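You operate a simulated robot arm through the tools that you are given. There is no shell and no other tool. Be economical: measure what you need, move in short steps, check, and stop when the job is done.

You are at the controls of a simulated two-armed robot. One attempt, no reset.

JOB
Take the rag from the gap between the rigs on the work table and lay it out flat on the clear stretch of the work table.

It is judged by the outcome, as a careful person would: the job done as asked, and still so three seconds after it is handed in. It fails if anything else is knocked over, pushed out of place, dropped, spilled or broken.

ROBOT AND FRAMES
Two 7-joint arms with two-finger parallel grippers on one trunk, on a base that drives. Base frame: it is fixed to the floor where the robot stands at the start and does not move with it; the origin is under the middle of the robot, x ahead of it, y to its left, z up. Units: mm, rad, N and s.
The left shoulder is at the start at [60, 189, 1178], the right one opposite. With the tool pointing down near the work surface each hand reaches from about 100 to 620 mm from the robot's upright axis, wherever it stands, measured 20 degrees to its own side. Places, roughly: clear stretch of the work table [500, 700, 800]. Payload 3.43 kg a hand.
The tool frame of a hand sits at the grasp point between the pads (the TCP): z along the fingers, y along the line on which they close. The tips reach 30 mm beyond it. The gripper opens to 94 mm. The fingers are 28 mm wide and 10 mm thick; the gripper's body (50 by 96 mm) begins 55 mm behind the TCP.
Orientation is told as [roll, pitch, yaw] about the base's x, y, z axes, in that order, counted from this pose: with the fingers straight down and closing along the base's y, the tool's x points along the base's -x, its y along +y and its z along -z.

CONTROLS
- The arms move only by the tool drive_tool. It takes "left_series", "right_series" or both (then of equal length, played together; a hand with none holds still); each is text: rows parted by semicolons, each of 7 numbers parted by spaces: the shift along the base's x, y, z in mm, then the turn, a rotation vector about the base's x, y, z in rad, then the closure in counts, from 0 (fully open) to 255 (shut). In form: dx dy dz ax ay az hand; .... A call has 1 to 10 rows; each row shifts and turns the commanded pose from where the row before left it. A row lasts 0.2 s, in which the tool goes at most 50 mm and 0.15 rad; a call with a longer step from one row to the next is refused whole, and so is a gripper value outside its range. A pose out of reach is approached as far as the arm can. The call stops where the force on the tool passes 40 N (or 10 N more than at its start, if that is more) or the arm is blocked; 0.2 s more then pass. The fingers move at their own pace (about 153 mm/s each) and stop on an object; they squeeze with about 39 N. The grip force told is the motor's: it shows also when the fingers shut on nothing. Time passes only in rows, and 0.2 s behind the last, so rows that do not move let the fingers close. The reply holds the time, the measured pose of the TCP, the force on the tool along the base axes, the opening and the grip force, in the units named above and with some noise, with the torque about the TCP (base axes, N m) and any sound that the robot's microphone picked up.
- Cameras (640 x 400 px; columns grow to the right, rows downward): "scene" is now at [-10.5, 34.5, 1711.4]; the picture's right is [0.58, -0.82, 0.00], its down [-0.74, -0.52, -0.43] and it looks along [0.36, 0.25, -0.90] (base axes); focal length 292 px, centre (320, 200). "left" rides on the left gripper at [76, -14, -103] in its tool frame; the picture's right is [0.18, 0.98, 0.00], its down [-0.75, 0.14, -0.64] and it looks along [-0.63, 0.12, 0.77] (tool axes); focal length 243 px, centre (320, 200). "right" rides on the right gripper at [76, 14, -102] in its tool frame; the picture's right is [-0.18, 0.98, 0.00], its down [-0.75, -0.14, -0.64] and it looks along [-0.63, -0.12, 0.77] (tool axes); focal length 243 px, centre (320, 200).
- grab_frame(camera): a new picture of that camera. No time passes.
- slide_trunk(by): slides the trunk up (or, below 0, down) by that many mm; the arms and the scene camera ride with it, the base frame stays. It gives what a move gives, with no picture.
- steer(legs): drives the robot by 1 to 6 legs, each [ahead, left, turn to the left] in mm, mm and rad, along the robot's own axes; the way and the turn of a leg run together, so that a leg with both is an arc; at most 1500 mm and 3.142 rad a leg. The arms and the cameras ride along, it lands a little off, and it stops where it bumps. It gives what a move gives.
- aim_head(pan, tilt): turns the head with the scene camera to pan (to the left, within 1.501 rad either way) and tilt (down, from -0.506 to 1.204), counted from straight ahead of the robot. It gives what a move gives.
- probe_pixels(camera, pixels): there is no depth. For up to 12 entries [column, row, z] of the newest picture of that camera ("zoom" is the newest enlarged one), the place [x, y] in the base frame at which the ray of that pixel passes the height z, good to about 3 mm. No time passes.
- enlarge(camera, box): a new picture of the part [left, top, right, bottom] of that camera's present view, enlarged. No time passes.
- sign_off(): hands the job in; it is judged then, once.

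Work in short steps. Measure before you move; look again where a grasp or a placing could have gone wrong, and mend it. You have 80 turns and 78 pictures in all, those below and enlarged ones among them. Open the grippers and draw the arms clear of the work before you hand the job in, unless the task says otherwise; then end with one line.

The tools are called after "Call:" as a command line: name --argument value ..., lists and objects as JSON in quotes. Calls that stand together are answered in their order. drive_tool: Moves the arms, as the interface text tells. Its arguments: {"type":"object","properties":{"left_series":{"type":"string"},"right_series":{"type":"string"}},"required":[]} The other tools are called the same way: slide_trunk (by) slides the trunk up or down; steer (legs) drives the base; aim_head (pan, tilt) turns the head that bears the scene camera; grab_frame (camera) takes a picture; probe_pixels (camera, pixels) gives the place at which the rays of pixels pass given heights; enlarge (camera, box) takes an enlarged picture of a part of a camera's view; sign_off () hands the job in.

At the start:

```text
t: 0.0
left_tool_pos: [297.8, 396.6, 1136.4]
left_tool_rot: [0.001, -0.001, 0.0]
left_contact_force: [0.6, -0.7, -0.5]
left_wrist_torque: [-0.02, -0.03, 0.0]
left_grip_width: 94.2
left_gripper_force: 0.0
right_tool_pos: [349.2, 6.5, 1083.9]
right_tool_rot: [0.001, 0.0, -0.001]
right_contact_force: [0.1, -0.2, -0.3]
right_wrist_torque: [-0.04, -0.04, 0.02]
right_grip_width: 94.1
right_gripper_force: 0.0
trunk travel left (down, up): [-850.0, 140.0]
robot x, y, heading: [1.3, -2.0, 0.0]
head pan, tilt: [0.613, 1.121]
```

scene: 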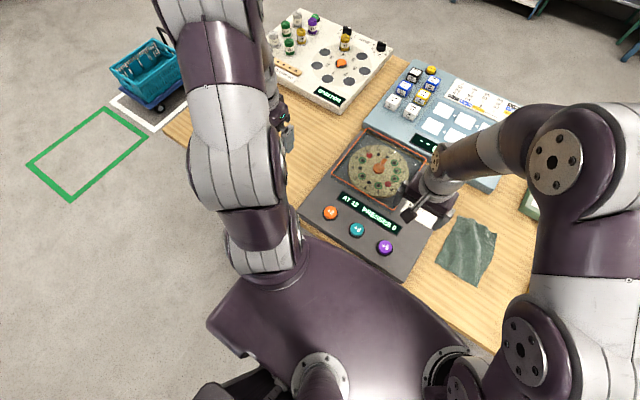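
right: 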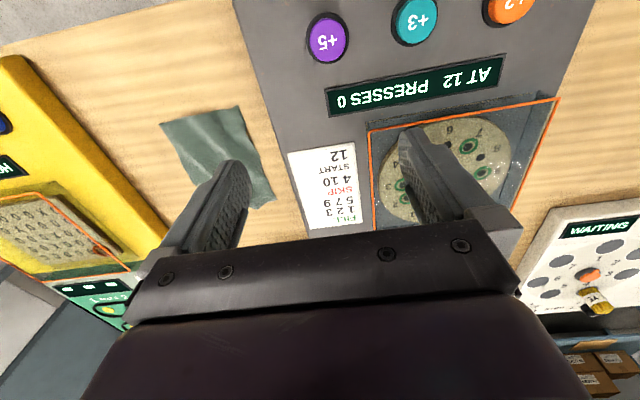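
left: 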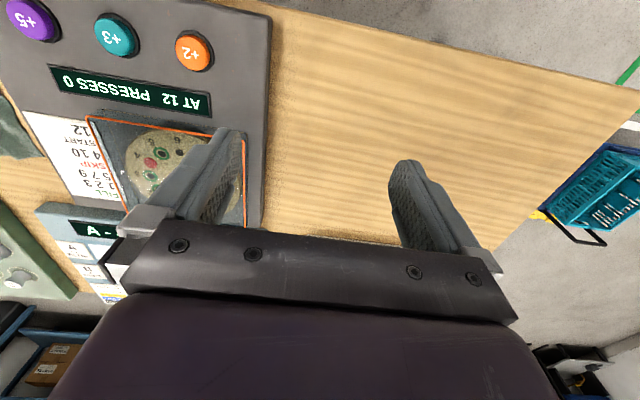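

The rag shows at about (467,250) in the scene and (220,150) in the right picture; I probe its corners and the clear stretch at table height.

Call:
probe_pixels --camera "scene" --pixels '[[455, 216, 800], [496, 232, 800], [476, 286, 800], [435, 258, 800], [467, 250, 800], [400, 282, 800], [300, 212, 800], [170, 130, 800], [500, 345, 800], [420, 225, 800]]'

Call:
probe_pixels --camera "right" --pixels '[[160, 124, 800], [238, 106, 800], [275, 198, 800], [195, 190, 800], [290, 150, 800], [130, 150, 800], [300, 225, 800]]'

Call:
probe_pixels --camera "left" --pixels '[[272, 15, 800], [264, 225, 800], [640, 88, 800], [540, 215, 800], [270, 3, 800], [400, 150, 800]]'

Call:
enlarge --camera "right" --box '[100, 60, 340, 240]'

```text
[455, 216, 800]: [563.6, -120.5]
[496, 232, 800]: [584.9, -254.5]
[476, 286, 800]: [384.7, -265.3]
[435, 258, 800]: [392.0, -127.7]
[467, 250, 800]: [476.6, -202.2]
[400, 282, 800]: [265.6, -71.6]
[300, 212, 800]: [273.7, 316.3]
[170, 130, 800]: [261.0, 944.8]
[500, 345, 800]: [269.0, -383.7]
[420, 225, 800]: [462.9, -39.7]
```

```text
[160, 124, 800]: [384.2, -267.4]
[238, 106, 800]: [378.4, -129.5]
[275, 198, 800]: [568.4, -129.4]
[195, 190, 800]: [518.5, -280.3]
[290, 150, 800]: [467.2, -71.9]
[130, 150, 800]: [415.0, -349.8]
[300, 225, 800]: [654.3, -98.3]
```

```text
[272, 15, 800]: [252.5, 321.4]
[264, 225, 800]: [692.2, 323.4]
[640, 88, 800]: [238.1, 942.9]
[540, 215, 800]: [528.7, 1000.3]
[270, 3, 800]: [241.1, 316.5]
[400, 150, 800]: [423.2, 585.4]
```

```text
2.22 times, centred on (220, 150) of right
```

zoom: 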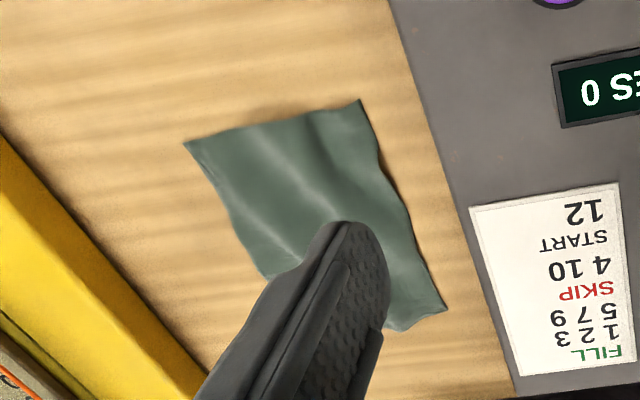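

The rag lies at x 380–585, y −127 to −265, between the grey rig (edge y≈−72) and a yellow rig (y≈−350). I turn the head to see the right side for rig heights before repositioning.

Call:
aim_head --pan -0.45 --tilt 0.9

Call:
grab_frame --camera "scene"

```text
t: 1.3
left_tool_pos: [297.1, 397.9, 1135.9]
left_tool_rot: [-0.001, 0.0, 0.001]
left_contact_force: [0.0, 0.6, 0.2]
left_wrist_torque: [0.0, 0.03, -0.02]
left_grip_width: 93.9
left_gripper_force: 0.1
right_tool_pos: [348.7, 4.2, 1082.7]
right_tool_rot: [-0.001, 0.0, 0.001]
right_contact_force: [-0.4, 0.0, 0.7]
right_wrist_torque: [0.0, 0.01, 0.02]
right_grip_width: 94.0
right_gripper_force: 0.1
trunk travel left (down, up): [-850.0, 140.0]
robot x, y, heading: [1.0, -0.7, -0.002]
head pan, tilt: [-0.45, 0.901]
```

```text
73 pictures are left
```

scene: 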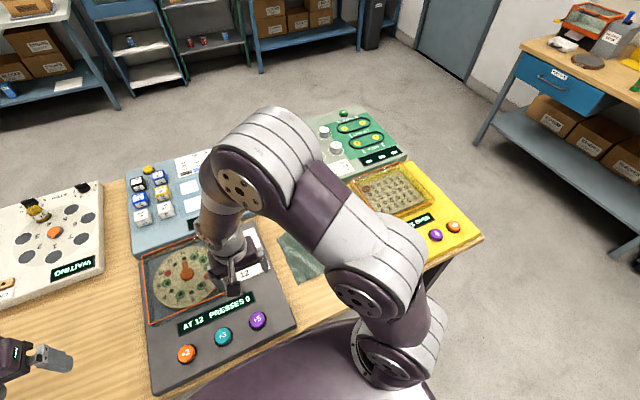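

The right side is clear. I check rig height by triangulating the purple button and the yellow rig's edge with two cameras.

Call:
probe_pixels --camera "scene" --pixels '[[258, 320, 800], [258, 320, 850], [258, 320, 900], [297, 328, 800], [297, 328, 850], [262, 223, 800], [262, 223, 850], [484, 238, 850], [404, 160, 850]]'

Call:
probe_pixels --camera "right" --pixels '[[326, 40, 800], [326, 40, 850], [326, 40, 900], [235, 3, 800], [235, 3, 850], [288, 155, 800], [288, 155, 850], [355, 140, 800], [355, 140, 850]]'

```text
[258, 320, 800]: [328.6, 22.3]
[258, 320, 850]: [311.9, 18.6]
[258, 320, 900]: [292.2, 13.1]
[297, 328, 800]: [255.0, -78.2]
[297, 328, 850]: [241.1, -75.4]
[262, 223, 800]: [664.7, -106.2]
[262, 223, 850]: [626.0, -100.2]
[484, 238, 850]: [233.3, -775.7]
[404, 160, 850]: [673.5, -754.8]
```

```text
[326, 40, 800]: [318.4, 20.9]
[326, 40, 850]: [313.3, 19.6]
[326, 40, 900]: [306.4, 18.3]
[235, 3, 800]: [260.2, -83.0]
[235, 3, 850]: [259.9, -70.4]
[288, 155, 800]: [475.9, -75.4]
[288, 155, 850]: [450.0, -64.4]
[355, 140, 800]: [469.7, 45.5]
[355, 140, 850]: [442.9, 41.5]
```

The rigs stand only ~40 mm above the table. I drive sideways right 195 mm to face the rag.

Call:
steer --legs '[[0, -195, 0]]'

Call:
aim_head --pan 0 --tilt 1.15

Call:
grab_frame --camera "scene"

Call:
grab_frame --camera "right"

```text
t: 2.9
left_tool_pos: [296.8, 201.0, 1135.6]
left_tool_rot: [-0.002, -0.002, 0.001]
left_contact_force: [-0.2, -0.2, 0.3]
left_wrist_torque: [-0.02, 0.0, 0.01]
left_grip_width: 94.2
left_gripper_force: 0.1
right_tool_pos: [349.5, -190.6, 1082.0]
right_tool_rot: [-0.003, 0.0, 0.003]
right_contact_force: [-0.3, 0.8, -0.4]
right_wrist_torque: [-0.03, 0.02, 0.0]
right_grip_width: 93.9
right_gripper_force: 0.1
trunk travel left (down, up): [-850.0, 140.0]
robot x, y, heading: [-0.7, -195.2, 0.004]
head pan, tilt: [-0.45, 0.901]
```

```text
t: 3.8
left_tool_pos: [297.6, 200.6, 1135.1]
left_tool_rot: [0.001, 0.0, 0.002]
left_contact_force: [0.1, -0.3, 0.1]
left_wrist_torque: [0.03, -0.02, -0.02]
left_grip_width: 93.8
left_gripper_force: 0.2
right_tool_pos: [350.6, -191.7, 1083.2]
right_tool_rot: [0.0, -0.001, 0.003]
right_contact_force: [0.7, -0.1, 0.4]
right_wrist_torque: [0.01, -0.01, 0.05]
right_grip_width: 94.1
right_gripper_force: 0.2
trunk travel left (down, up): [-850.0, 140.0]
robot x, y, heading: [-1.7, -196.5, 0.003]
head pan, tilt: [0.0, 1.15]
```

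```text
72 pictures are left
```

scene: 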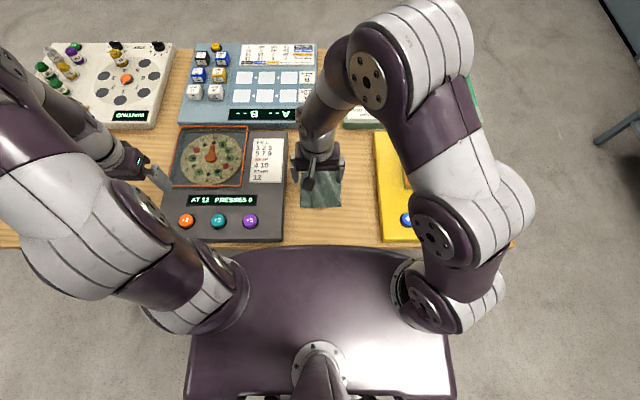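

```text
71 pictures are left
```

right: 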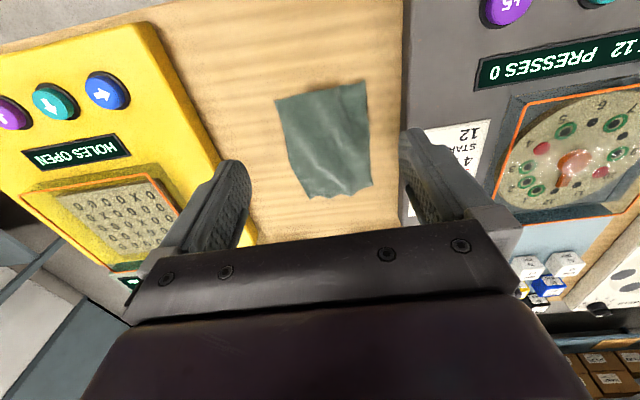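

Now the whole rag is seen at (325,140) in the right picture; I measure its corners and the gap edges and enlarge it.

Call:
probe_pixels --camera "right" --pixels '[[276, 99, 805], [366, 82, 805], [372, 186, 805], [310, 197, 805], [288, 150, 805], [370, 130, 805], [404, 130, 840], [404, 50, 840], [185, 95, 840], [215, 160, 840], [330, 90, 805], [330, 195, 805]]'

Call:
enlarge --camera "right" --box '[240, 60, 420, 220]'

```text
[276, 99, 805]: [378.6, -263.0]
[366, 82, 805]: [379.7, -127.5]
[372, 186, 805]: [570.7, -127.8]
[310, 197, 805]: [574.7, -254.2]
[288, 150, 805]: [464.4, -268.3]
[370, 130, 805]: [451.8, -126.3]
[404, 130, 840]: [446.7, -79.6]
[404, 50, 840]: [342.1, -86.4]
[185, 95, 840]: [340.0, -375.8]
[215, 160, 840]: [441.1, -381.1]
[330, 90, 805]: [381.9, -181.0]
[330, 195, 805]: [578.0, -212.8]
```

```text
2.50 times, centred on (330, 140) of right
```

zoom: 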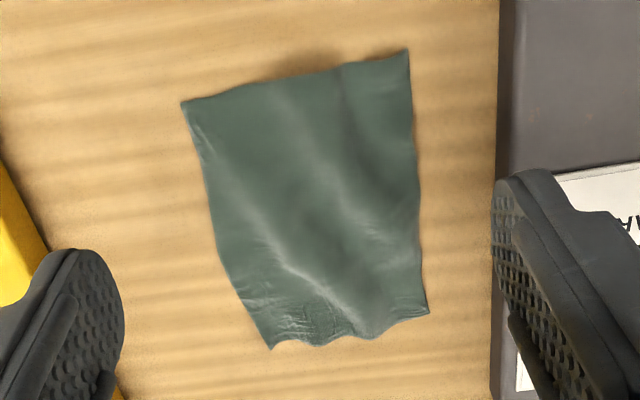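

The rag is about 195×137 mm with ripples along x. I turn both hands so that they close along x (cameras outward) and bring them above the near-edge corners, at z≈1000.

Call:
drive_tool --left_series "4 -20 -10 0 0 -0.15 90;4 -20 -10 0 0 -0.15 90;4 -20 -10 0 0 -0.15 90;4 -20 -10 0 0 -0.15 90;4 -20 -10 0 0 -0.15 90;4 -20 -10 0 0 -0.15 90;4 -20 -10 0 0 -0.15 90;4 -20 -10 0 0 -0.15 90;4 -20 -10 0 0 -0.15 90;4 -20 -10 0 0 -0.15 90" --right_series "3 -5.5 -5 0 0 0.15 90;3 -5.5 -5 0 0 0.15 90;3 -5.5 -5 0 0 0.15 90;3 -5.5 -5 0 0 0.15 90;3 -5.5 -5 0 0 0.15 90;3 -5.5 -5 0 0 0.15 90;3 -5.5 -5 0 0 0.15 90;3 -5.5 -5 0 0 0.15 90;3 -5.5 -5 0 0 0.15 90;3 -5.5 -5 0 0 0.15 90"

Call:
grab_frame --camera "scene"

```text
t: 6.0
left_tool_pos: [336.5, -1.5, 1035.3]
left_tool_rot: [0.0, -0.001, -1.498]
left_contact_force: [0.7, 0.1, -0.5]
left_wrist_torque: [0.01, 0.03, 0.04]
left_grip_width: 60.8
left_gripper_force: 0.0
right_tool_pos: [380.4, -247.0, 1032.0]
right_tool_rot: [0.0, -0.002, 1.502]
right_contact_force: [-0.2, -0.7, 0.0]
right_wrist_torque: [0.01, -0.03, 0.01]
right_grip_width: 61.0
right_gripper_force: 0.0
trunk travel left (down, up): [-850.0, 140.0]
robot x, y, heading: [-2.4, -197.0, 0.008]
head pan, tilt: [0.0, 1.15]
```

```text
69 pictures are left
```

scene: 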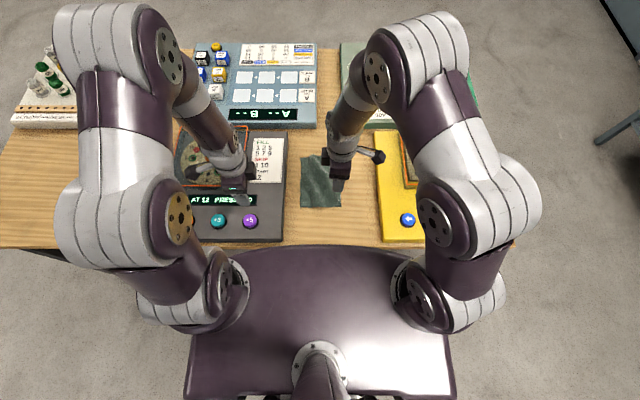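

Both hands turned well. I bring them over the corners at z≈910.

Call:
drive_tool --left_series "10 -29 0 0 0 -0.036 90;10 -29 0 0 0 -0.036 90;10 -29 -20 0 0 0 90;10 -29 -35 0 0 0 90;10 -26 -35 0 0 0 90;0 0 -35 0 0 0 90" --right_series "2 0 0 0 0 0.035 90;2 0 0 0 0 0.034 90;2 0 -20 0 0 0 90;2 0 -35 0 0 0 90;0 0 -35 0 0 0 90;0 0 -32 0 0 0 90"

Call:
grab_frame --camera "left"

Call:
grab_frame --camera "right"

Call:
enlarge --camera "scene" --box '[240, 110, 400, 260]'

```text
t: 7.4
left_tool_pos: [387.0, -140.8, 910.2]
left_tool_rot: [0.001, 0.001, -1.568]
left_contact_force: [-0.1, -0.2, 0.2]
left_wrist_torque: [-0.01, 0.02, -0.01]
left_grip_width: 60.9
left_gripper_force: 0.1
right_tool_pos: [387.5, -248.8, 910.7]
right_tool_rot: [0.0, 0.0, 1.571]
right_contact_force: [0.9, 0.7, -0.4]
right_wrist_torque: [0.02, 0.02, -0.03]
right_grip_width: 60.8
right_gripper_force: 0.0
trunk travel left (down, up): [-850.0, 140.0]
robot x, y, heading: [-1.5, -197.0, 0.005]
head pan, tilt: [0.0, 1.15]
```

```text
68 pictures are left
```

left: 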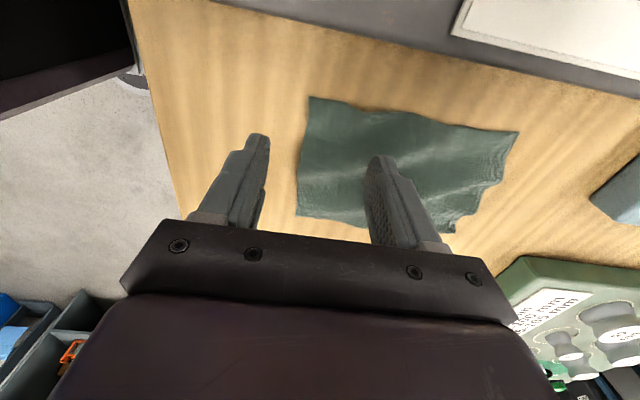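

```text
67 pictures are left
```

right: 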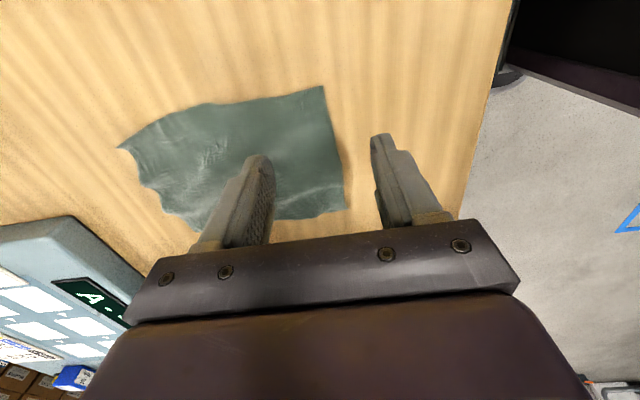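

```text
2.67 times, centred on (320, 185) of scene
```

zoom: 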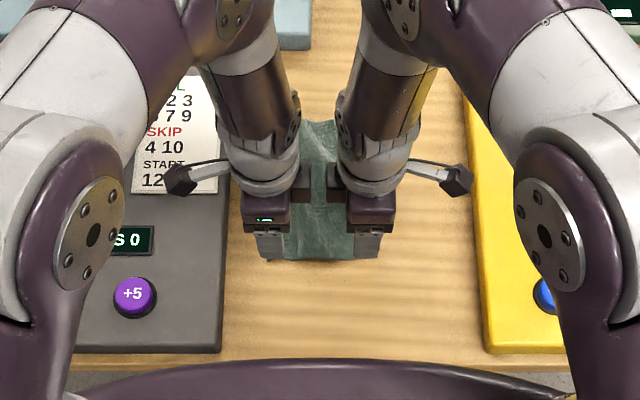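

Both hands straddle the near edge correctly. I shift each 5 mm inward and descend until the tips are near the table.

Call:
drive_tool --left_series "0 -2 -25 0 0 0 90;0 -2 -25 0 0 0 90;0 -1 -20 0 0 0 90;0 0 -5 0 0 0 90;0 0 -3 0 0 0 90" --right_series "0 2 -25 0 0 0 90;0 2 -25 0 0 0 90;0 1 -20 0 0 0 90;0 0 -5 0 0 0 90;0 0 -3 0 0 0 90"

Call:
grab_frame --camera "left"

Call:
grab_frame --camera "right"

```text
t: 8.6
left_tool_pos: [386.4, -146.1, 833.6]
left_tool_rot: [0.0, 0.001, -1.569]
left_contact_force: [-0.7, -0.6, -0.5]
left_wrist_torque: [0.03, 0.03, 0.01]
left_grip_width: 60.9
left_gripper_force: 0.0
right_tool_pos: [387.0, -241.8, 833.8]
right_tool_rot: [0.001, 0.0, 1.571]
right_contact_force: [0.1, -0.1, -0.7]
right_wrist_torque: [-0.01, 0.02, 0.0]
right_grip_width: 61.1
right_gripper_force: 0.0
trunk travel left (down, up): [-850.0, 140.0]
robot x, y, heading: [0.9, -196.1, -0.001]
head pan, tilt: [0.0, 1.15]
```

```text
65 pictures are left
```

left: 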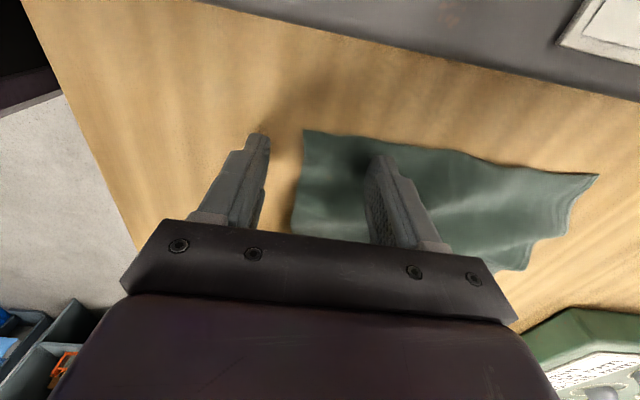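

```text
64 pictures are left
```

right: 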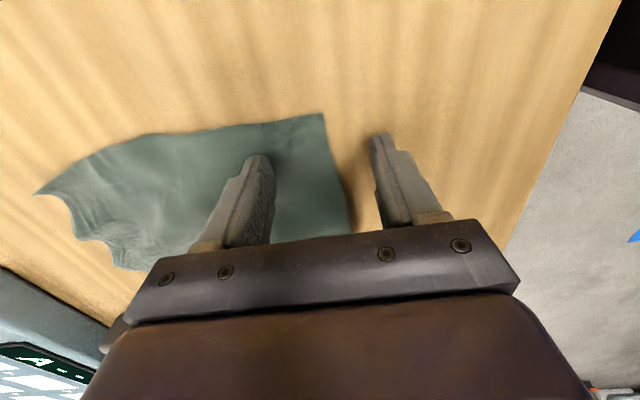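

No contact yet; I step down slowly to feel the table.

Call:
drive_tool --left_series "0 0 -2 0 0 0 90;0 0 -2 0 0 0 90" --right_series "0 0 -2 0 0 0 90;0 0 -2 0 0 0 90"

```text
t: 9.2
left_tool_pos: [386.7, -147.4, 831.4]
left_tool_rot: [0.004, -0.003, -1.569]
left_contact_force: [-1.1, 6.3, 29.7]
left_wrist_torque: [0.38, -1.05, 0.2]
left_grip_width: 60.4
left_gripper_force: 0.2
right_tool_pos: [385.5, -240.2, 831.4]
right_tool_rot: [-0.004, 0.0, 1.568]
right_contact_force: [0.6, 0.4, 5.2]
right_wrist_torque: [-0.06, -0.21, -0.01]
right_grip_width: 61.0
right_gripper_force: 0.4
trunk travel left (down, up): [-850.0, 140.0]
robot x, y, heading: [-0.8, -200.2, 0.0]
head pan, tilt: [0.0, 1.15]
```

Contact at z≈831. I ease the left up 1 mm and close both hands.

Call:
drive_tool --left_series "0 0 1 0 0 0 130;0 0 0 0 0 0 180;0 0 0 0 0 0 220;0 0 0 0 0 0 255;0 0 0 0 0 0 255" --right_series "0 0 0 0 0 0 130;0 0 0 0 0 0 180;0 0 0 0 0 0 220;0 0 0 0 0 0 255;0 0 0 0 0 0 255"

Call:
grab_frame --camera "left"

Call:
grab_frame --camera "right"

```text
t: 10.4
left_tool_pos: [386.5, -147.9, 831.9]
left_tool_rot: [0.004, 0.001, -1.569]
left_contact_force: [5.6, 0.0, 23.9]
left_wrist_torque: [0.13, -0.25, -0.01]
left_grip_width: 2.9
left_gripper_force: 37.5
right_tool_pos: [387.2, -241.9, 830.8]
right_tool_rot: [-0.006, -0.002, 1.571]
right_contact_force: [3.7, -3.2, 29.1]
right_wrist_torque: [-0.35, -0.32, 0.01]
right_grip_width: 5.6
right_gripper_force: 39.3
trunk travel left (down, up): [-850.0, 140.0]
robot x, y, heading: [4.9, -196.4, 0.002]
head pan, tilt: [0.0, 1.15]
```

```text
63 pictures are left
```

left: 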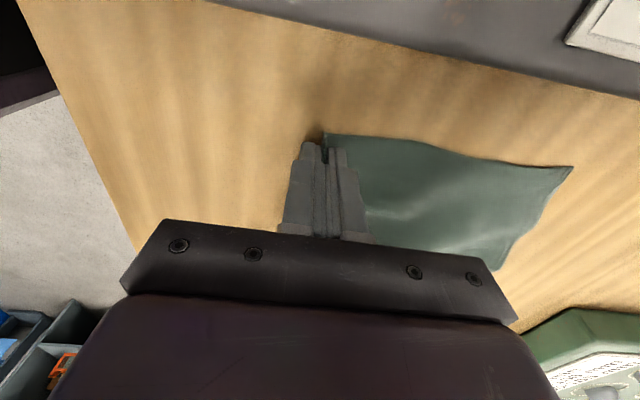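

```text
62 pictures are left
```

right: 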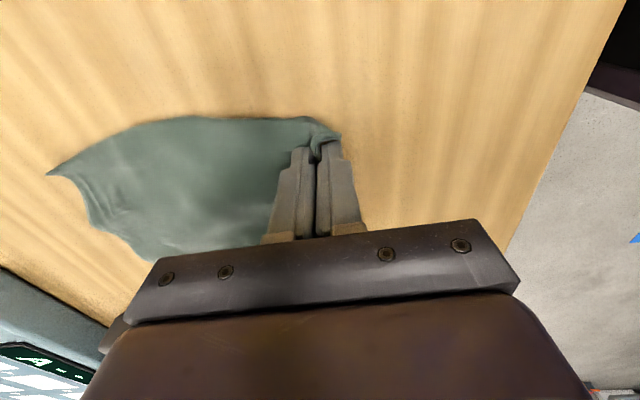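

Both fingers have cloth between them (2.9 and 5.6 mm). I lift 60 mm together and look.

Call:
drive_tool --left_series "0 0 10 0 0 0 255;0 0 15 0 0 0 255;0 0 15 0 0 0 255;0 0 20 0 0 0 255" --right_series "0 0 10 0 0 0 255;0 0 15 0 0 0 255;0 0 15 0 0 0 255;0 0 20 0 0 0 255"

Call:
grab_frame --camera "left"

Call:
grab_frame --camera "right"

```text
t: 11.4
left_tool_pos: [384.9, -147.8, 889.5]
left_tool_rot: [0.0, 0.0, -1.569]
left_contact_force: [-1.1, -0.4, 0.6]
left_wrist_torque: [-0.04, 0.02, 0.01]
left_grip_width: 2.5
left_gripper_force: 37.3
right_tool_pos: [385.6, -242.0, 889.1]
right_tool_rot: [0.0, 0.0, 1.571]
right_contact_force: [0.1, -0.2, 0.1]
right_wrist_torque: [0.0, -0.03, -0.04]
right_grip_width: 2.4
right_gripper_force: 37.1
trunk travel left (down, up): [-850.0, 140.0]
robot x, y, heading: [1.8, -196.0, 0.003]
head pan, tilt: [0.0, 1.15]
```

```text
61 pictures are left
```

left: 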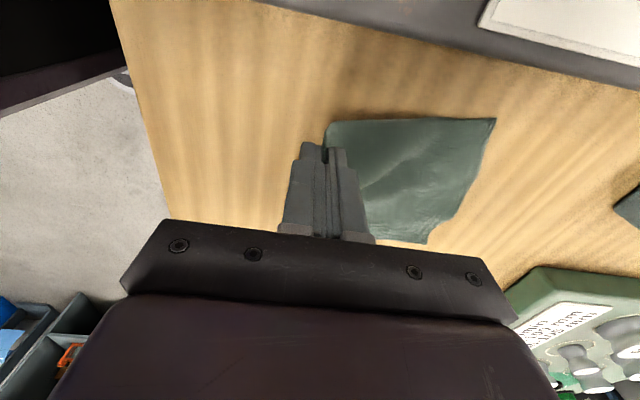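

```text
60 pictures are left
```

right: 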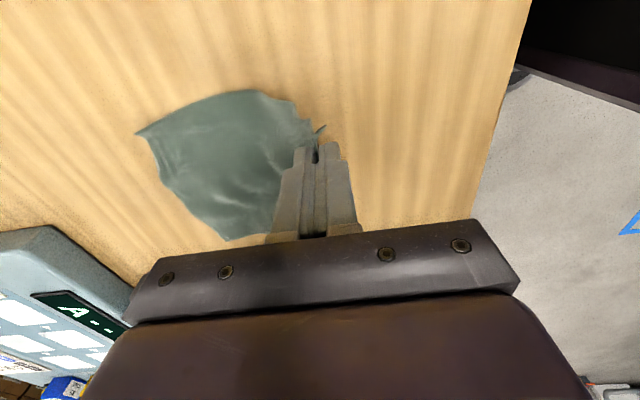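

Both corners come up. I lift to z≈1110 so the rag hangs free of everything.

Call:
drive_tool --left_series "0 0 25 0 0 0 255;0 0 25 0 0 0 255;0 0 25 0 0 0 255;0 0 25 0 0 0 255;0 0 25 0 0 0 255;0 0 25 0 0 0 255;0 0 25 0 0 0 255;0 0 25 0 0 0 255;0 0 20 0 0 0 255" --right_series "0 0 25 0 0 0 255;0 0 25 0 0 0 255;0 0 25 0 0 0 255;0 0 25 0 0 0 255;0 0 25 0 0 0 255;0 0 25 0 0 0 255;0 0 25 0 0 0 255;0 0 25 0 0 0 255;0 0 20 0 0 0 255"

Call:
grab_frame --camera "left"

Call:
grab_frame --camera "right"

Call:
grab_frame --camera "scene"

```text
t: 13.4
left_tool_pos: [386.3, -147.6, 1109.1]
left_tool_rot: [0.001, 0.002, -1.569]
left_contact_force: [0.0, 0.3, 0.1]
left_wrist_torque: [0.01, 0.03, -0.01]
left_grip_width: 2.6
left_gripper_force: 37.6
right_tool_pos: [386.2, -241.8, 1110.7]
right_tool_rot: [0.001, 0.002, 1.571]
right_contact_force: [0.3, 0.0, -0.1]
right_wrist_torque: [0.01, -0.01, -0.05]
right_grip_width: 2.4
right_gripper_force: 37.2
trunk travel left (down, up): [-850.0, 140.0]
robot x, y, heading: [2.4, -198.7, 0.003]
head pan, tilt: [0.0, 1.15]
```

```text
59 pictures are left
```

left: 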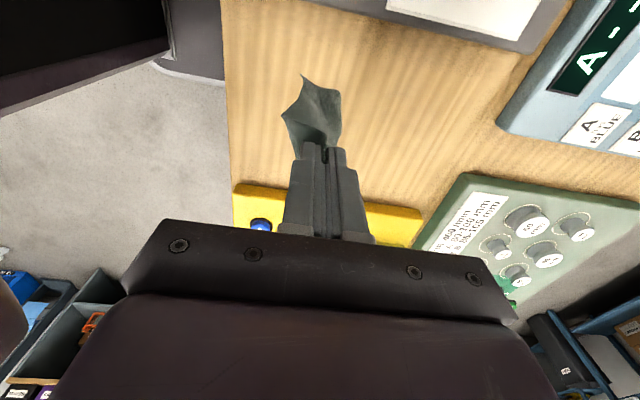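

```text
58 pictures are left
```

right: 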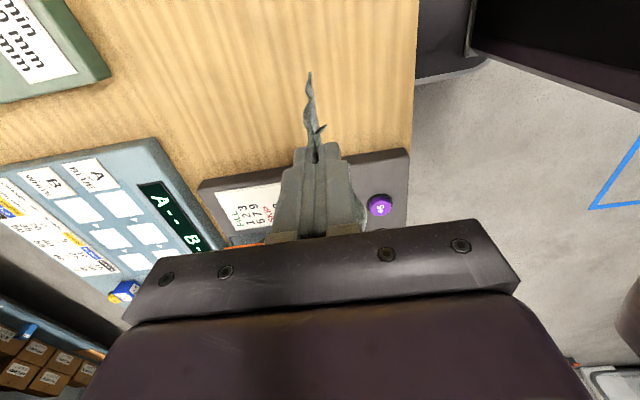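

```text
57 pictures are left
```

scene: 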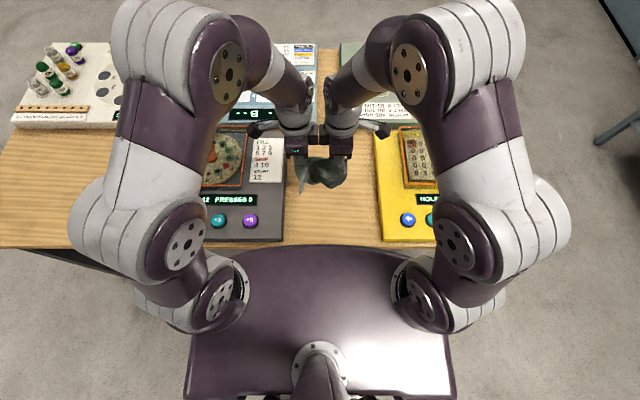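

The rag hangs between both hands. I drive left about 850 mm to face the clear stretch.

Call:
steer --legs '[[0, 850, 0]]'

Call:
grab_frame --camera "scene"

Call:
grab_frame --camera "left"

Call:
grab_frame --camera "right"

```text
t: 17.9
left_tool_pos: [385.3, 703.9, 1109.8]
left_tool_rot: [-0.001, -0.001, -1.569]
left_contact_force: [0.6, -0.8, -0.4]
left_wrist_torque: [0.01, 0.03, 0.0]
left_grip_width: 2.5
left_gripper_force: 36.9
right_tool_pos: [385.5, 610.0, 1109.8]
right_tool_rot: [-0.001, 0.0, 1.571]
right_contact_force: [-0.5, 0.3, 0.1]
right_wrist_torque: [0.0, -0.01, -0.01]
right_grip_width: 2.6
right_gripper_force: 37.1
trunk travel left (down, up): [-850.0, 140.0]
robot x, y, heading: [-3.5, 651.7, 0.002]
head pan, tilt: [0.0, 1.15]
```

```text
56 pictures are left
```

scene: 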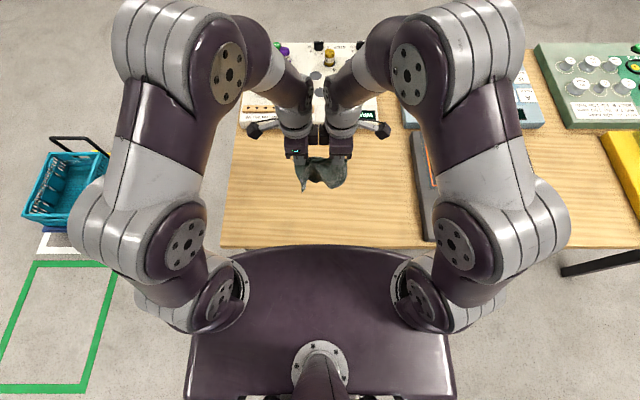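

```text
55 pictures are left
```

left: 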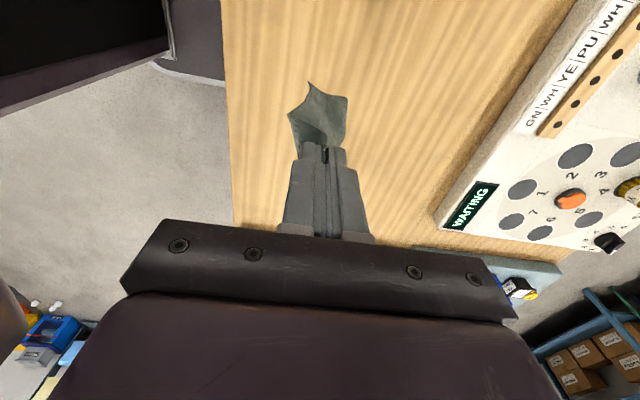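

```text
54 pictures are left
```

right: 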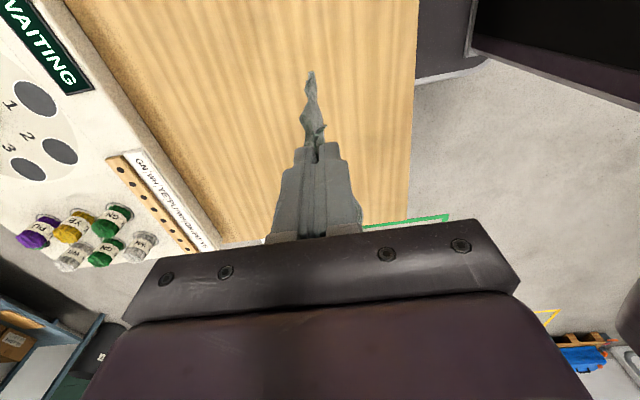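

I measure the bounds of the clear stretch: table front and left edges, white rig front, grey rig side.

Call:
probe_pixels --camera "scene" --pixels '[[222, 246, 800], [235, 135, 840], [375, 125, 840], [412, 150, 840], [228, 180, 800], [424, 240, 840]]'

Call:
probe_pixels --camera "left" --pixels '[[437, 222, 840], [540, 90, 840], [235, 150, 800]]'

```text
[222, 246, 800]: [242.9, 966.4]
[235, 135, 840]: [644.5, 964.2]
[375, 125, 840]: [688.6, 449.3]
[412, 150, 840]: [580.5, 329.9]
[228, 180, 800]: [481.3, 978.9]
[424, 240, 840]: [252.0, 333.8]
```

```text
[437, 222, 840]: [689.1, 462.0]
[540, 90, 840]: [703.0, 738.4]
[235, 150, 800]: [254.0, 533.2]
```

The clear stretch spans x 245–690, y 335–960. I move the hands out to x≈560 and lower to z≈1000, where the rag's foot nears the table, spreading them slightly.

Call:
drive_tool --left_series "20 0 -5 0 0 0 255;20 0 -5 0 0 0 255;20 0 -10 0 0 0 255;20 0 -10 0 0 0 255;20 0 -15 0 0 0 255;20 0 -15 0 0 0 255;20 1 -15 0 0 0 255;20 1 -15 0 0 0 255;15 1 -10 0 0 0 255;0 1 -8 0 0 0 255" --right_series "20 0 -5 0 0 0 255;20 0 -5 0 0 0 255;20 0 -10 0 0 0 255;20 0 -10 0 0 0 255;20 0 -15 0 0 0 255;20 0 -15 0 0 0 255;20 -1 -15 0 0 0 255;20 -1 -15 0 0 0 255;15 -1 -10 0 0 0 255;0 -1 -8 0 0 0 255"

Call:
grab_frame --camera "scene"

Call:
grab_frame --camera "left"

Call:
grab_frame --camera "right"

```text
t: 20.1
left_tool_pos: [559.2, 708.7, 1001.7]
left_tool_rot: [0.0, 0.0, -1.569]
left_contact_force: [0.6, -0.2, -0.5]
left_wrist_torque: [-0.05, -0.02, -0.02]
left_grip_width: 2.9
left_gripper_force: 37.0
right_tool_pos: [559.9, 607.3, 1001.3]
right_tool_rot: [0.0, -0.001, 1.572]
right_contact_force: [0.0, -0.8, -0.8]
right_wrist_torque: [0.04, -0.02, -0.01]
right_grip_width: 2.3
right_gripper_force: 37.1
trunk travel left (down, up): [-850.0, 140.0]
robot x, y, heading: [-2.5, 656.1, 0.003]
head pan, tilt: [0.0, 1.15]
```

```text
53 pictures are left
```

scene: 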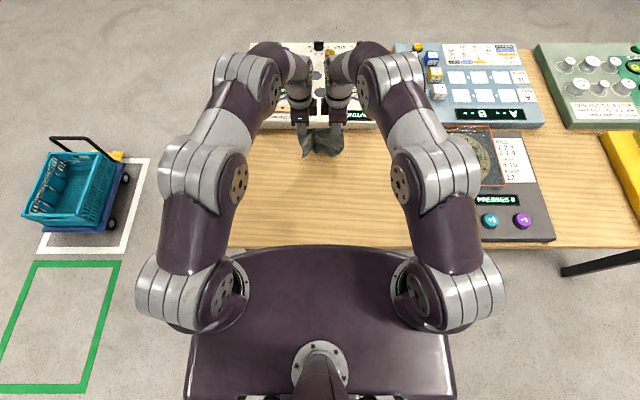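

```text
52 pictures are left
```

left: 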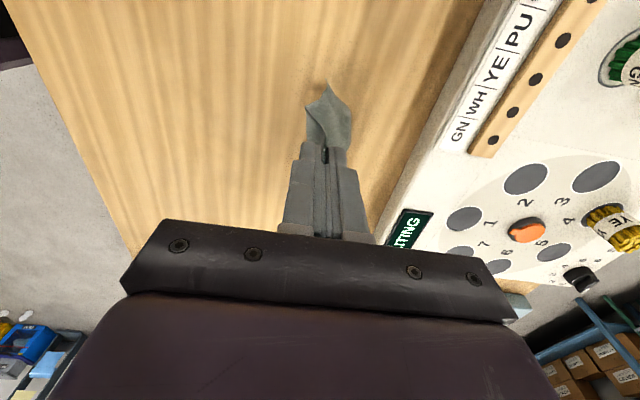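

```text
51 pictures are left
```

right: 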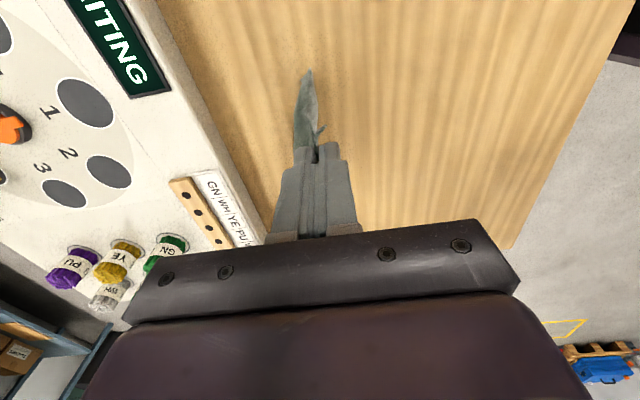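

I enlarge the rag between the hands in the scene view to judge its spread.

Call:
enlarge --camera "scene" --box '[270, 90, 380, 180]'

```text
4.44 times, centred on (325, 135) of scene
```

zoom: 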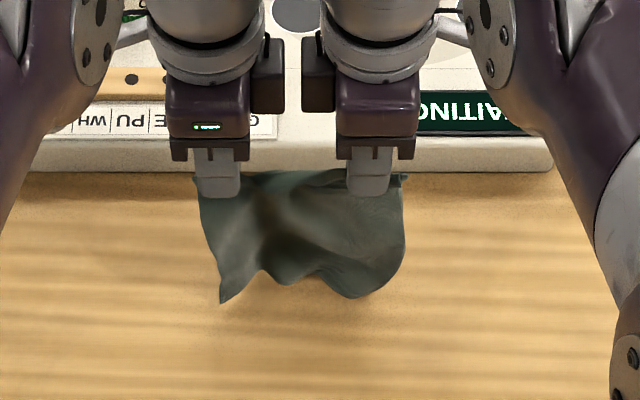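

The rag hangs well, slightly slack. I lay it in an arc toward the robot: foot touches at x≈560 and stays while the hands come back and down.

Call:
drive_tool --left_series "-11 1 -16 0 0 0 255;-18 1 -7 0 0 0 255;-20 1 -7 0 0 0 255;-20 1 -9 0 0 0 255;-20 1 -12 0 0 0 255;-20 0 -16 0 0 0 255;-15 0 -18 0 0 0 255;-13 0 -21 0 0 0 255" --right_series "-11 -1 -16 0 0 0 255;-18 -1 -7 0 0 0 255;-20 -1 -7 0 0 0 255;-20 -1 -9 0 0 0 255;-20 -1 -12 0 0 0 255;-20 0 -16 0 0 0 255;-15 0 -18 0 0 0 255;-13 0 -21 0 0 0 255"

Call:
enlarge --camera "scene" --box '[240, 100, 400, 230]'

Call:
grab_frame --camera "left"

Call:
grab_frame --camera "right"

```text
t: 21.9
left_tool_pos: [423.4, 713.5, 896.5]
left_tool_rot: [0.001, 0.0, -1.569]
left_contact_force: [0.8, -10.0, -0.7]
left_wrist_torque: [-0.29, 0.04, -0.05]
left_grip_width: 2.5
left_gripper_force: 37.5
right_tool_pos: [423.0, 601.7, 893.2]
right_tool_rot: [-0.003, 0.0, 1.573]
right_contact_force: [-0.3, 10.5, 1.6]
right_wrist_torque: [0.28, -0.02, 0.0]
right_grip_width: 2.8
right_gripper_force: 37.3
trunk travel left (down, up): [-850.0, 140.0]
robot x, y, heading: [3.2, 653.5, 0.005]
head pan, tilt: [0.0, 1.15]
```

```text
3.08 times, centred on (320, 165) of scene
```

zoom: 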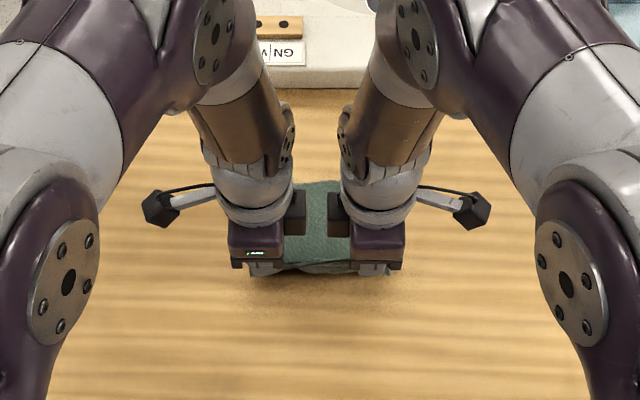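

```text
48 pictures are left
```

left: 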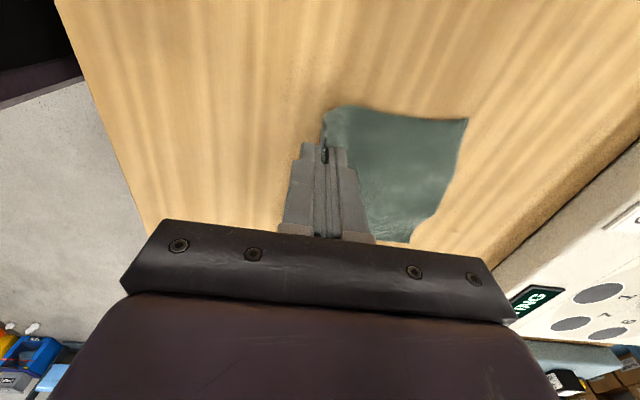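

```text
47 pictures are left
```

right: 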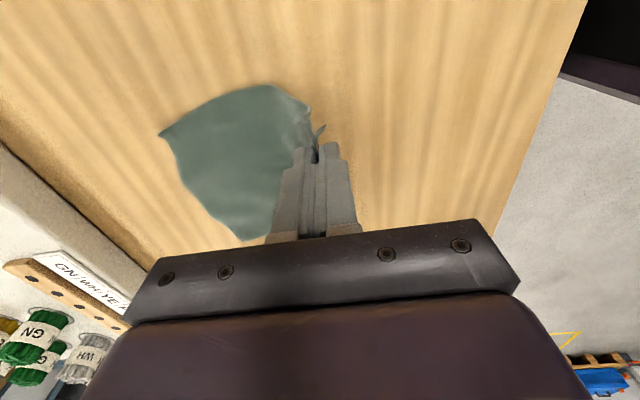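

The rag is laying out nicely and is taut crosswise (10 N), so I ease inward 1.5 mm and finish lowering, with a slight pull back at the end.

Call:
drive_tool --left_series "-9 -1 -20 0 0 0 255;-8 -0.5 -18 0 0 0 255;-8 0 -14 0 0 0 255;-5 0 -6 0 0 0 255;-5 0 -2 0 0 0 255;-5 0 0 0 0 0 255" --right_series "-9 1 -20 0 0 0 255;-8 0.5 -18 0 0 0 255;-8 0 -14 0 0 0 255;-5 0 -6 0 0 0 255;-5 0 -2 0 0 0 255;-5 0 0 0 0 0 255"

Call:
grab_frame --camera "left"

Call:
grab_frame --camera "right"

```text
t: 23.3
left_tool_pos: [383.4, 712.6, 835.3]
left_tool_rot: [-0.002, -0.001, -1.569]
left_contact_force: [0.4, -4.8, 1.6]
left_wrist_torque: [-0.11, 0.06, -0.03]
left_grip_width: 2.6
left_gripper_force: 37.5
right_tool_pos: [383.5, 602.5, 835.8]
right_tool_rot: [-0.001, 0.0, 1.572]
right_contact_force: [-1.0, 4.4, 0.3]
right_wrist_torque: [0.14, -0.01, -0.01]
right_grip_width: 2.3
right_gripper_force: 37.4
trunk travel left (down, up): [-850.0, 140.0]
robot x, y, heading: [0.1, 658.5, 0.005]
head pan, tilt: [0.0, 1.15]
```

```text
46 pictures are left
```

left: 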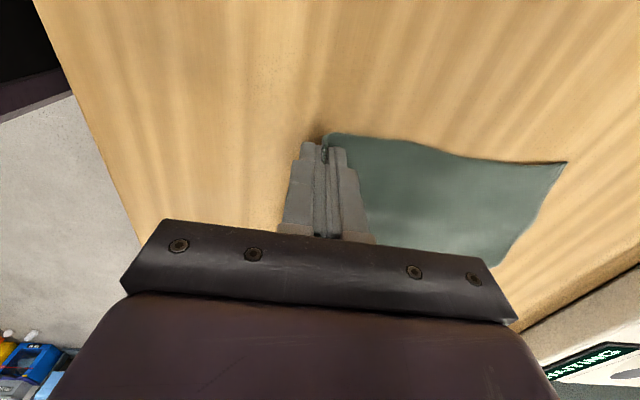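

```text
45 pictures are left
```

right: 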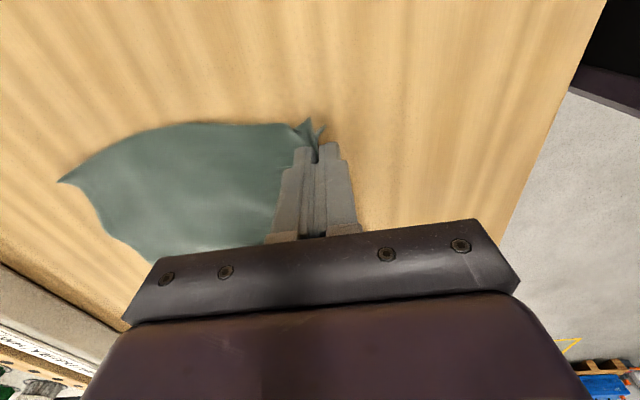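

Everything's laid down to the grip. I lower 3 mm, release a little, and lift straight up while opening.

Call:
drive_tool --left_series "0 0 -3 0 0 0 255;0 0 0 0 0 0 225;0 0 0 0 0 0 205;0 0 0 0 0 0 205;0 0 10 0 0 0 190;0 0 20 0 0 0 170;0 0 30 0 0 0 150;0 0 40 0 0 0 150" --right_series "0 0 -3 0 0 0 255;0 0 0 0 0 0 225;0 0 0 0 0 0 205;0 0 0 0 0 0 205;0 0 10 0 0 0 190;0 0 20 0 0 0 170;0 0 30 0 0 0 150;0 0 40 0 0 0 150"

Call:
grab_frame --camera "left"

Call:
grab_frame --camera "right"

```text
t: 25.1
left_tool_pos: [381.3, 712.1, 933.9]
left_tool_rot: [0.0, 0.0, -1.568]
left_contact_force: [-0.7, -0.4, -0.3]
left_wrist_torque: [-0.01, -0.01, -0.01]
left_grip_width: 38.7
left_gripper_force: 0.0
right_tool_pos: [383.2, 602.9, 934.8]
right_tool_rot: [-0.001, -0.001, 1.57]
right_contact_force: [-0.4, 0.8, 0.8]
right_wrist_torque: [0.0, -0.02, 0.03]
right_grip_width: 39.1
right_gripper_force: 0.0
trunk travel left (down, up): [-850.0, 140.0]
robot x, y, heading: [-2.6, 654.1, -0.001]
head pan, tilt: [0.0, 1.15]
```

```text
44 pictures are left
```

left: 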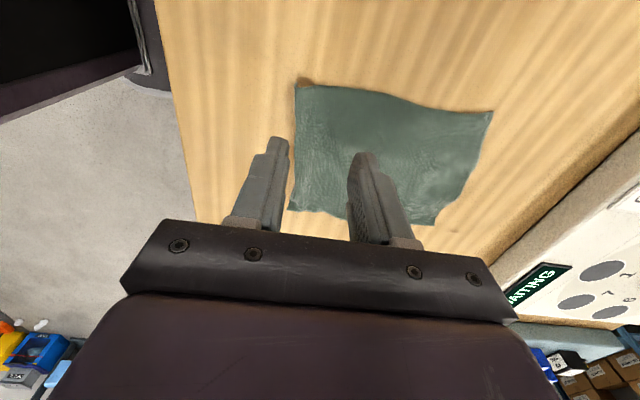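

```text
43 pictures are left
```

right: 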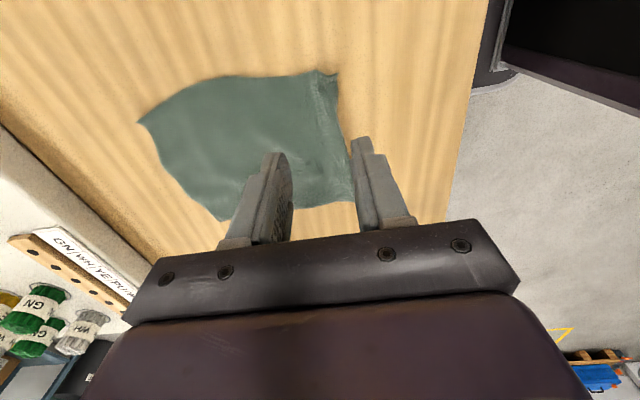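

The rag released and looks spread. I draw both hands up and outward for a clear view.

Call:
drive_tool --left_series "-5 20 20 0 0 0 150;-5 30 25 0 0 0 150;-5 35 25 0 0 0 100;-5 40 25 0 0 0 50;0 40 25 0 0 0 0;0 40 25 0 0 0 0" --right_series "-5 -20 20 0 0 0 150;-5 -30 25 0 0 0 150;-5 -35 25 0 0 0 100;-5 -40 25 0 0 0 50;0 -40 25 0 0 0 0;0 -40 25 0 0 0 0"

Call:
enlarge --camera "scene" --box '[260, 110, 390, 220]'

Call:
grab_frame --camera "scene"

Call:
grab_frame --camera "left"

Call:
grab_frame --camera "right"

```text
t: 26.5
left_tool_pos: [363.8, 915.7, 1077.6]
left_tool_rot: [0.0, 0.001, -1.57]
left_contact_force: [0.5, 0.1, 0.2]
left_wrist_torque: [0.01, -0.02, 0.0]
left_grip_width: 94.1
left_gripper_force: 0.0
right_tool_pos: [363.3, 398.1, 1079.5]
right_tool_rot: [0.0, 0.0, 1.572]
right_contact_force: [-0.8, 0.8, 0.4]
right_wrist_torque: [0.01, -0.01, -0.02]
right_grip_width: 93.8
right_gripper_force: 0.0
trunk travel left (down, up): [-850.0, 140.0]
robot x, y, heading: [1.3, 653.9, 0.001]
head pan, tilt: [0.0, 1.15]
```

```text
3.64 times, centred on (325, 165) of scene
```

zoom: 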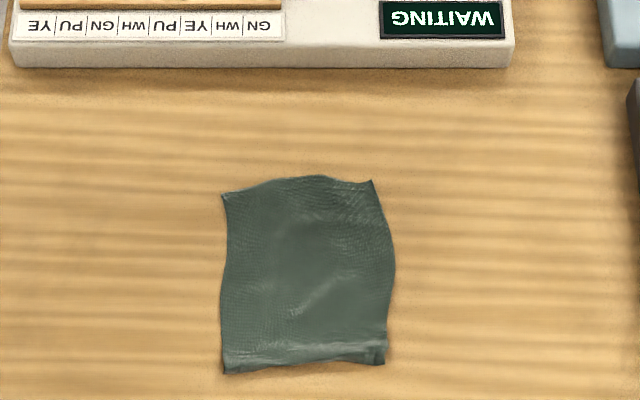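

```text
41 pictures are left
```

scene: 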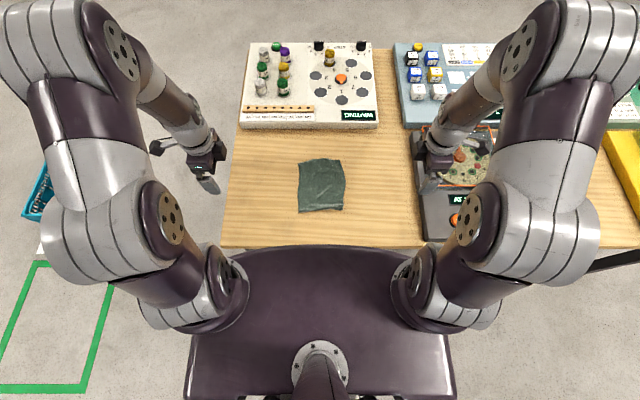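

```text
40 pictures are left
```

left: 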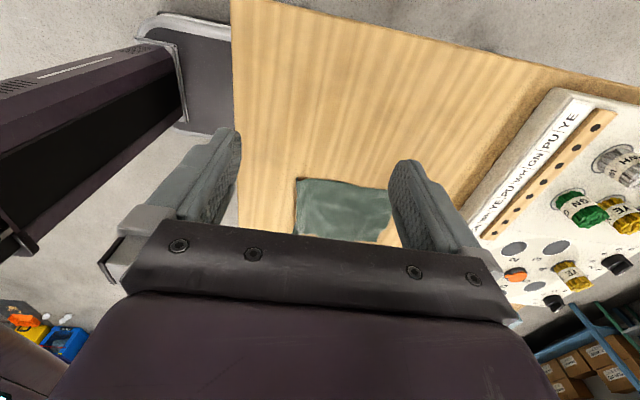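

```text
39 pictures are left
```

right: 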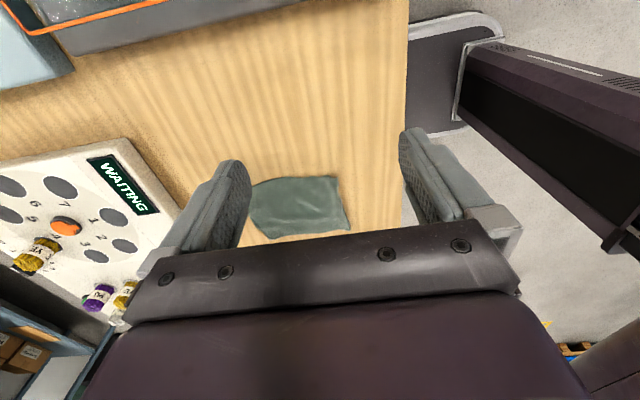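

It lies nearly flat, with a crease along the near edge and slight waves. I measure the corners and enlarge the near edge to see whether it's folded under.

Call:
probe_pixels --camera "zoom" --pixels '[[222, 193, 803], [373, 181, 803], [384, 364, 803], [224, 373, 803], [395, 265, 803], [221, 280, 803], [310, 176, 803], [300, 345, 803]]'

Call:
enlarge --camera "scene" --box '[290, 185, 354, 225]'

Call:
enlarge --camera "right" --box '[240, 165, 360, 245]'

```text
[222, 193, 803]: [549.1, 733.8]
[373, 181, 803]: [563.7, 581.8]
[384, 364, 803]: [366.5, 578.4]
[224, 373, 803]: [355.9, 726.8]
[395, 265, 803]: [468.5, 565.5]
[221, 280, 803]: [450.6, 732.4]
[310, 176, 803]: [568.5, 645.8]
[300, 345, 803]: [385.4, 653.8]
```

```text
10.00 times, centred on (322, 205) of scene
```

zoom: 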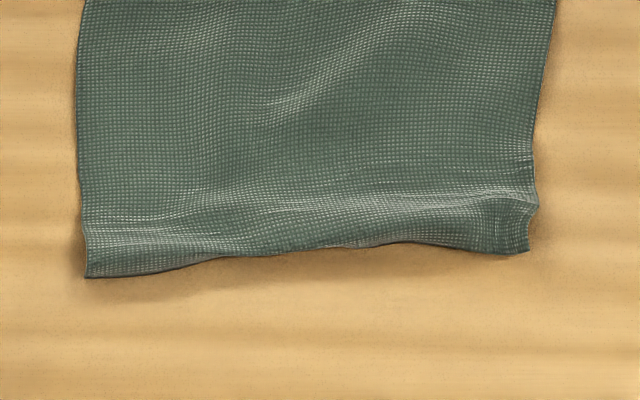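

```text
5.00 times, centred on (300, 205) of right
```

zoom: 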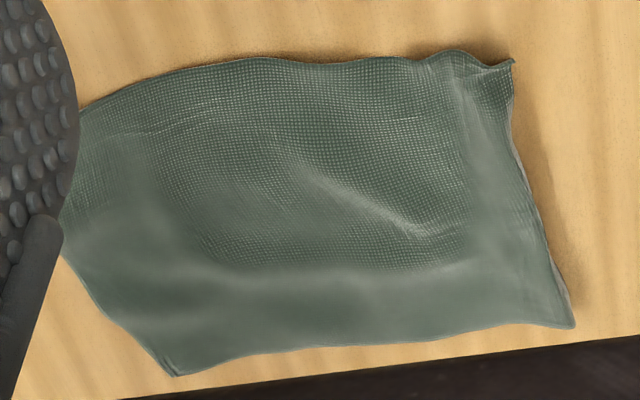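

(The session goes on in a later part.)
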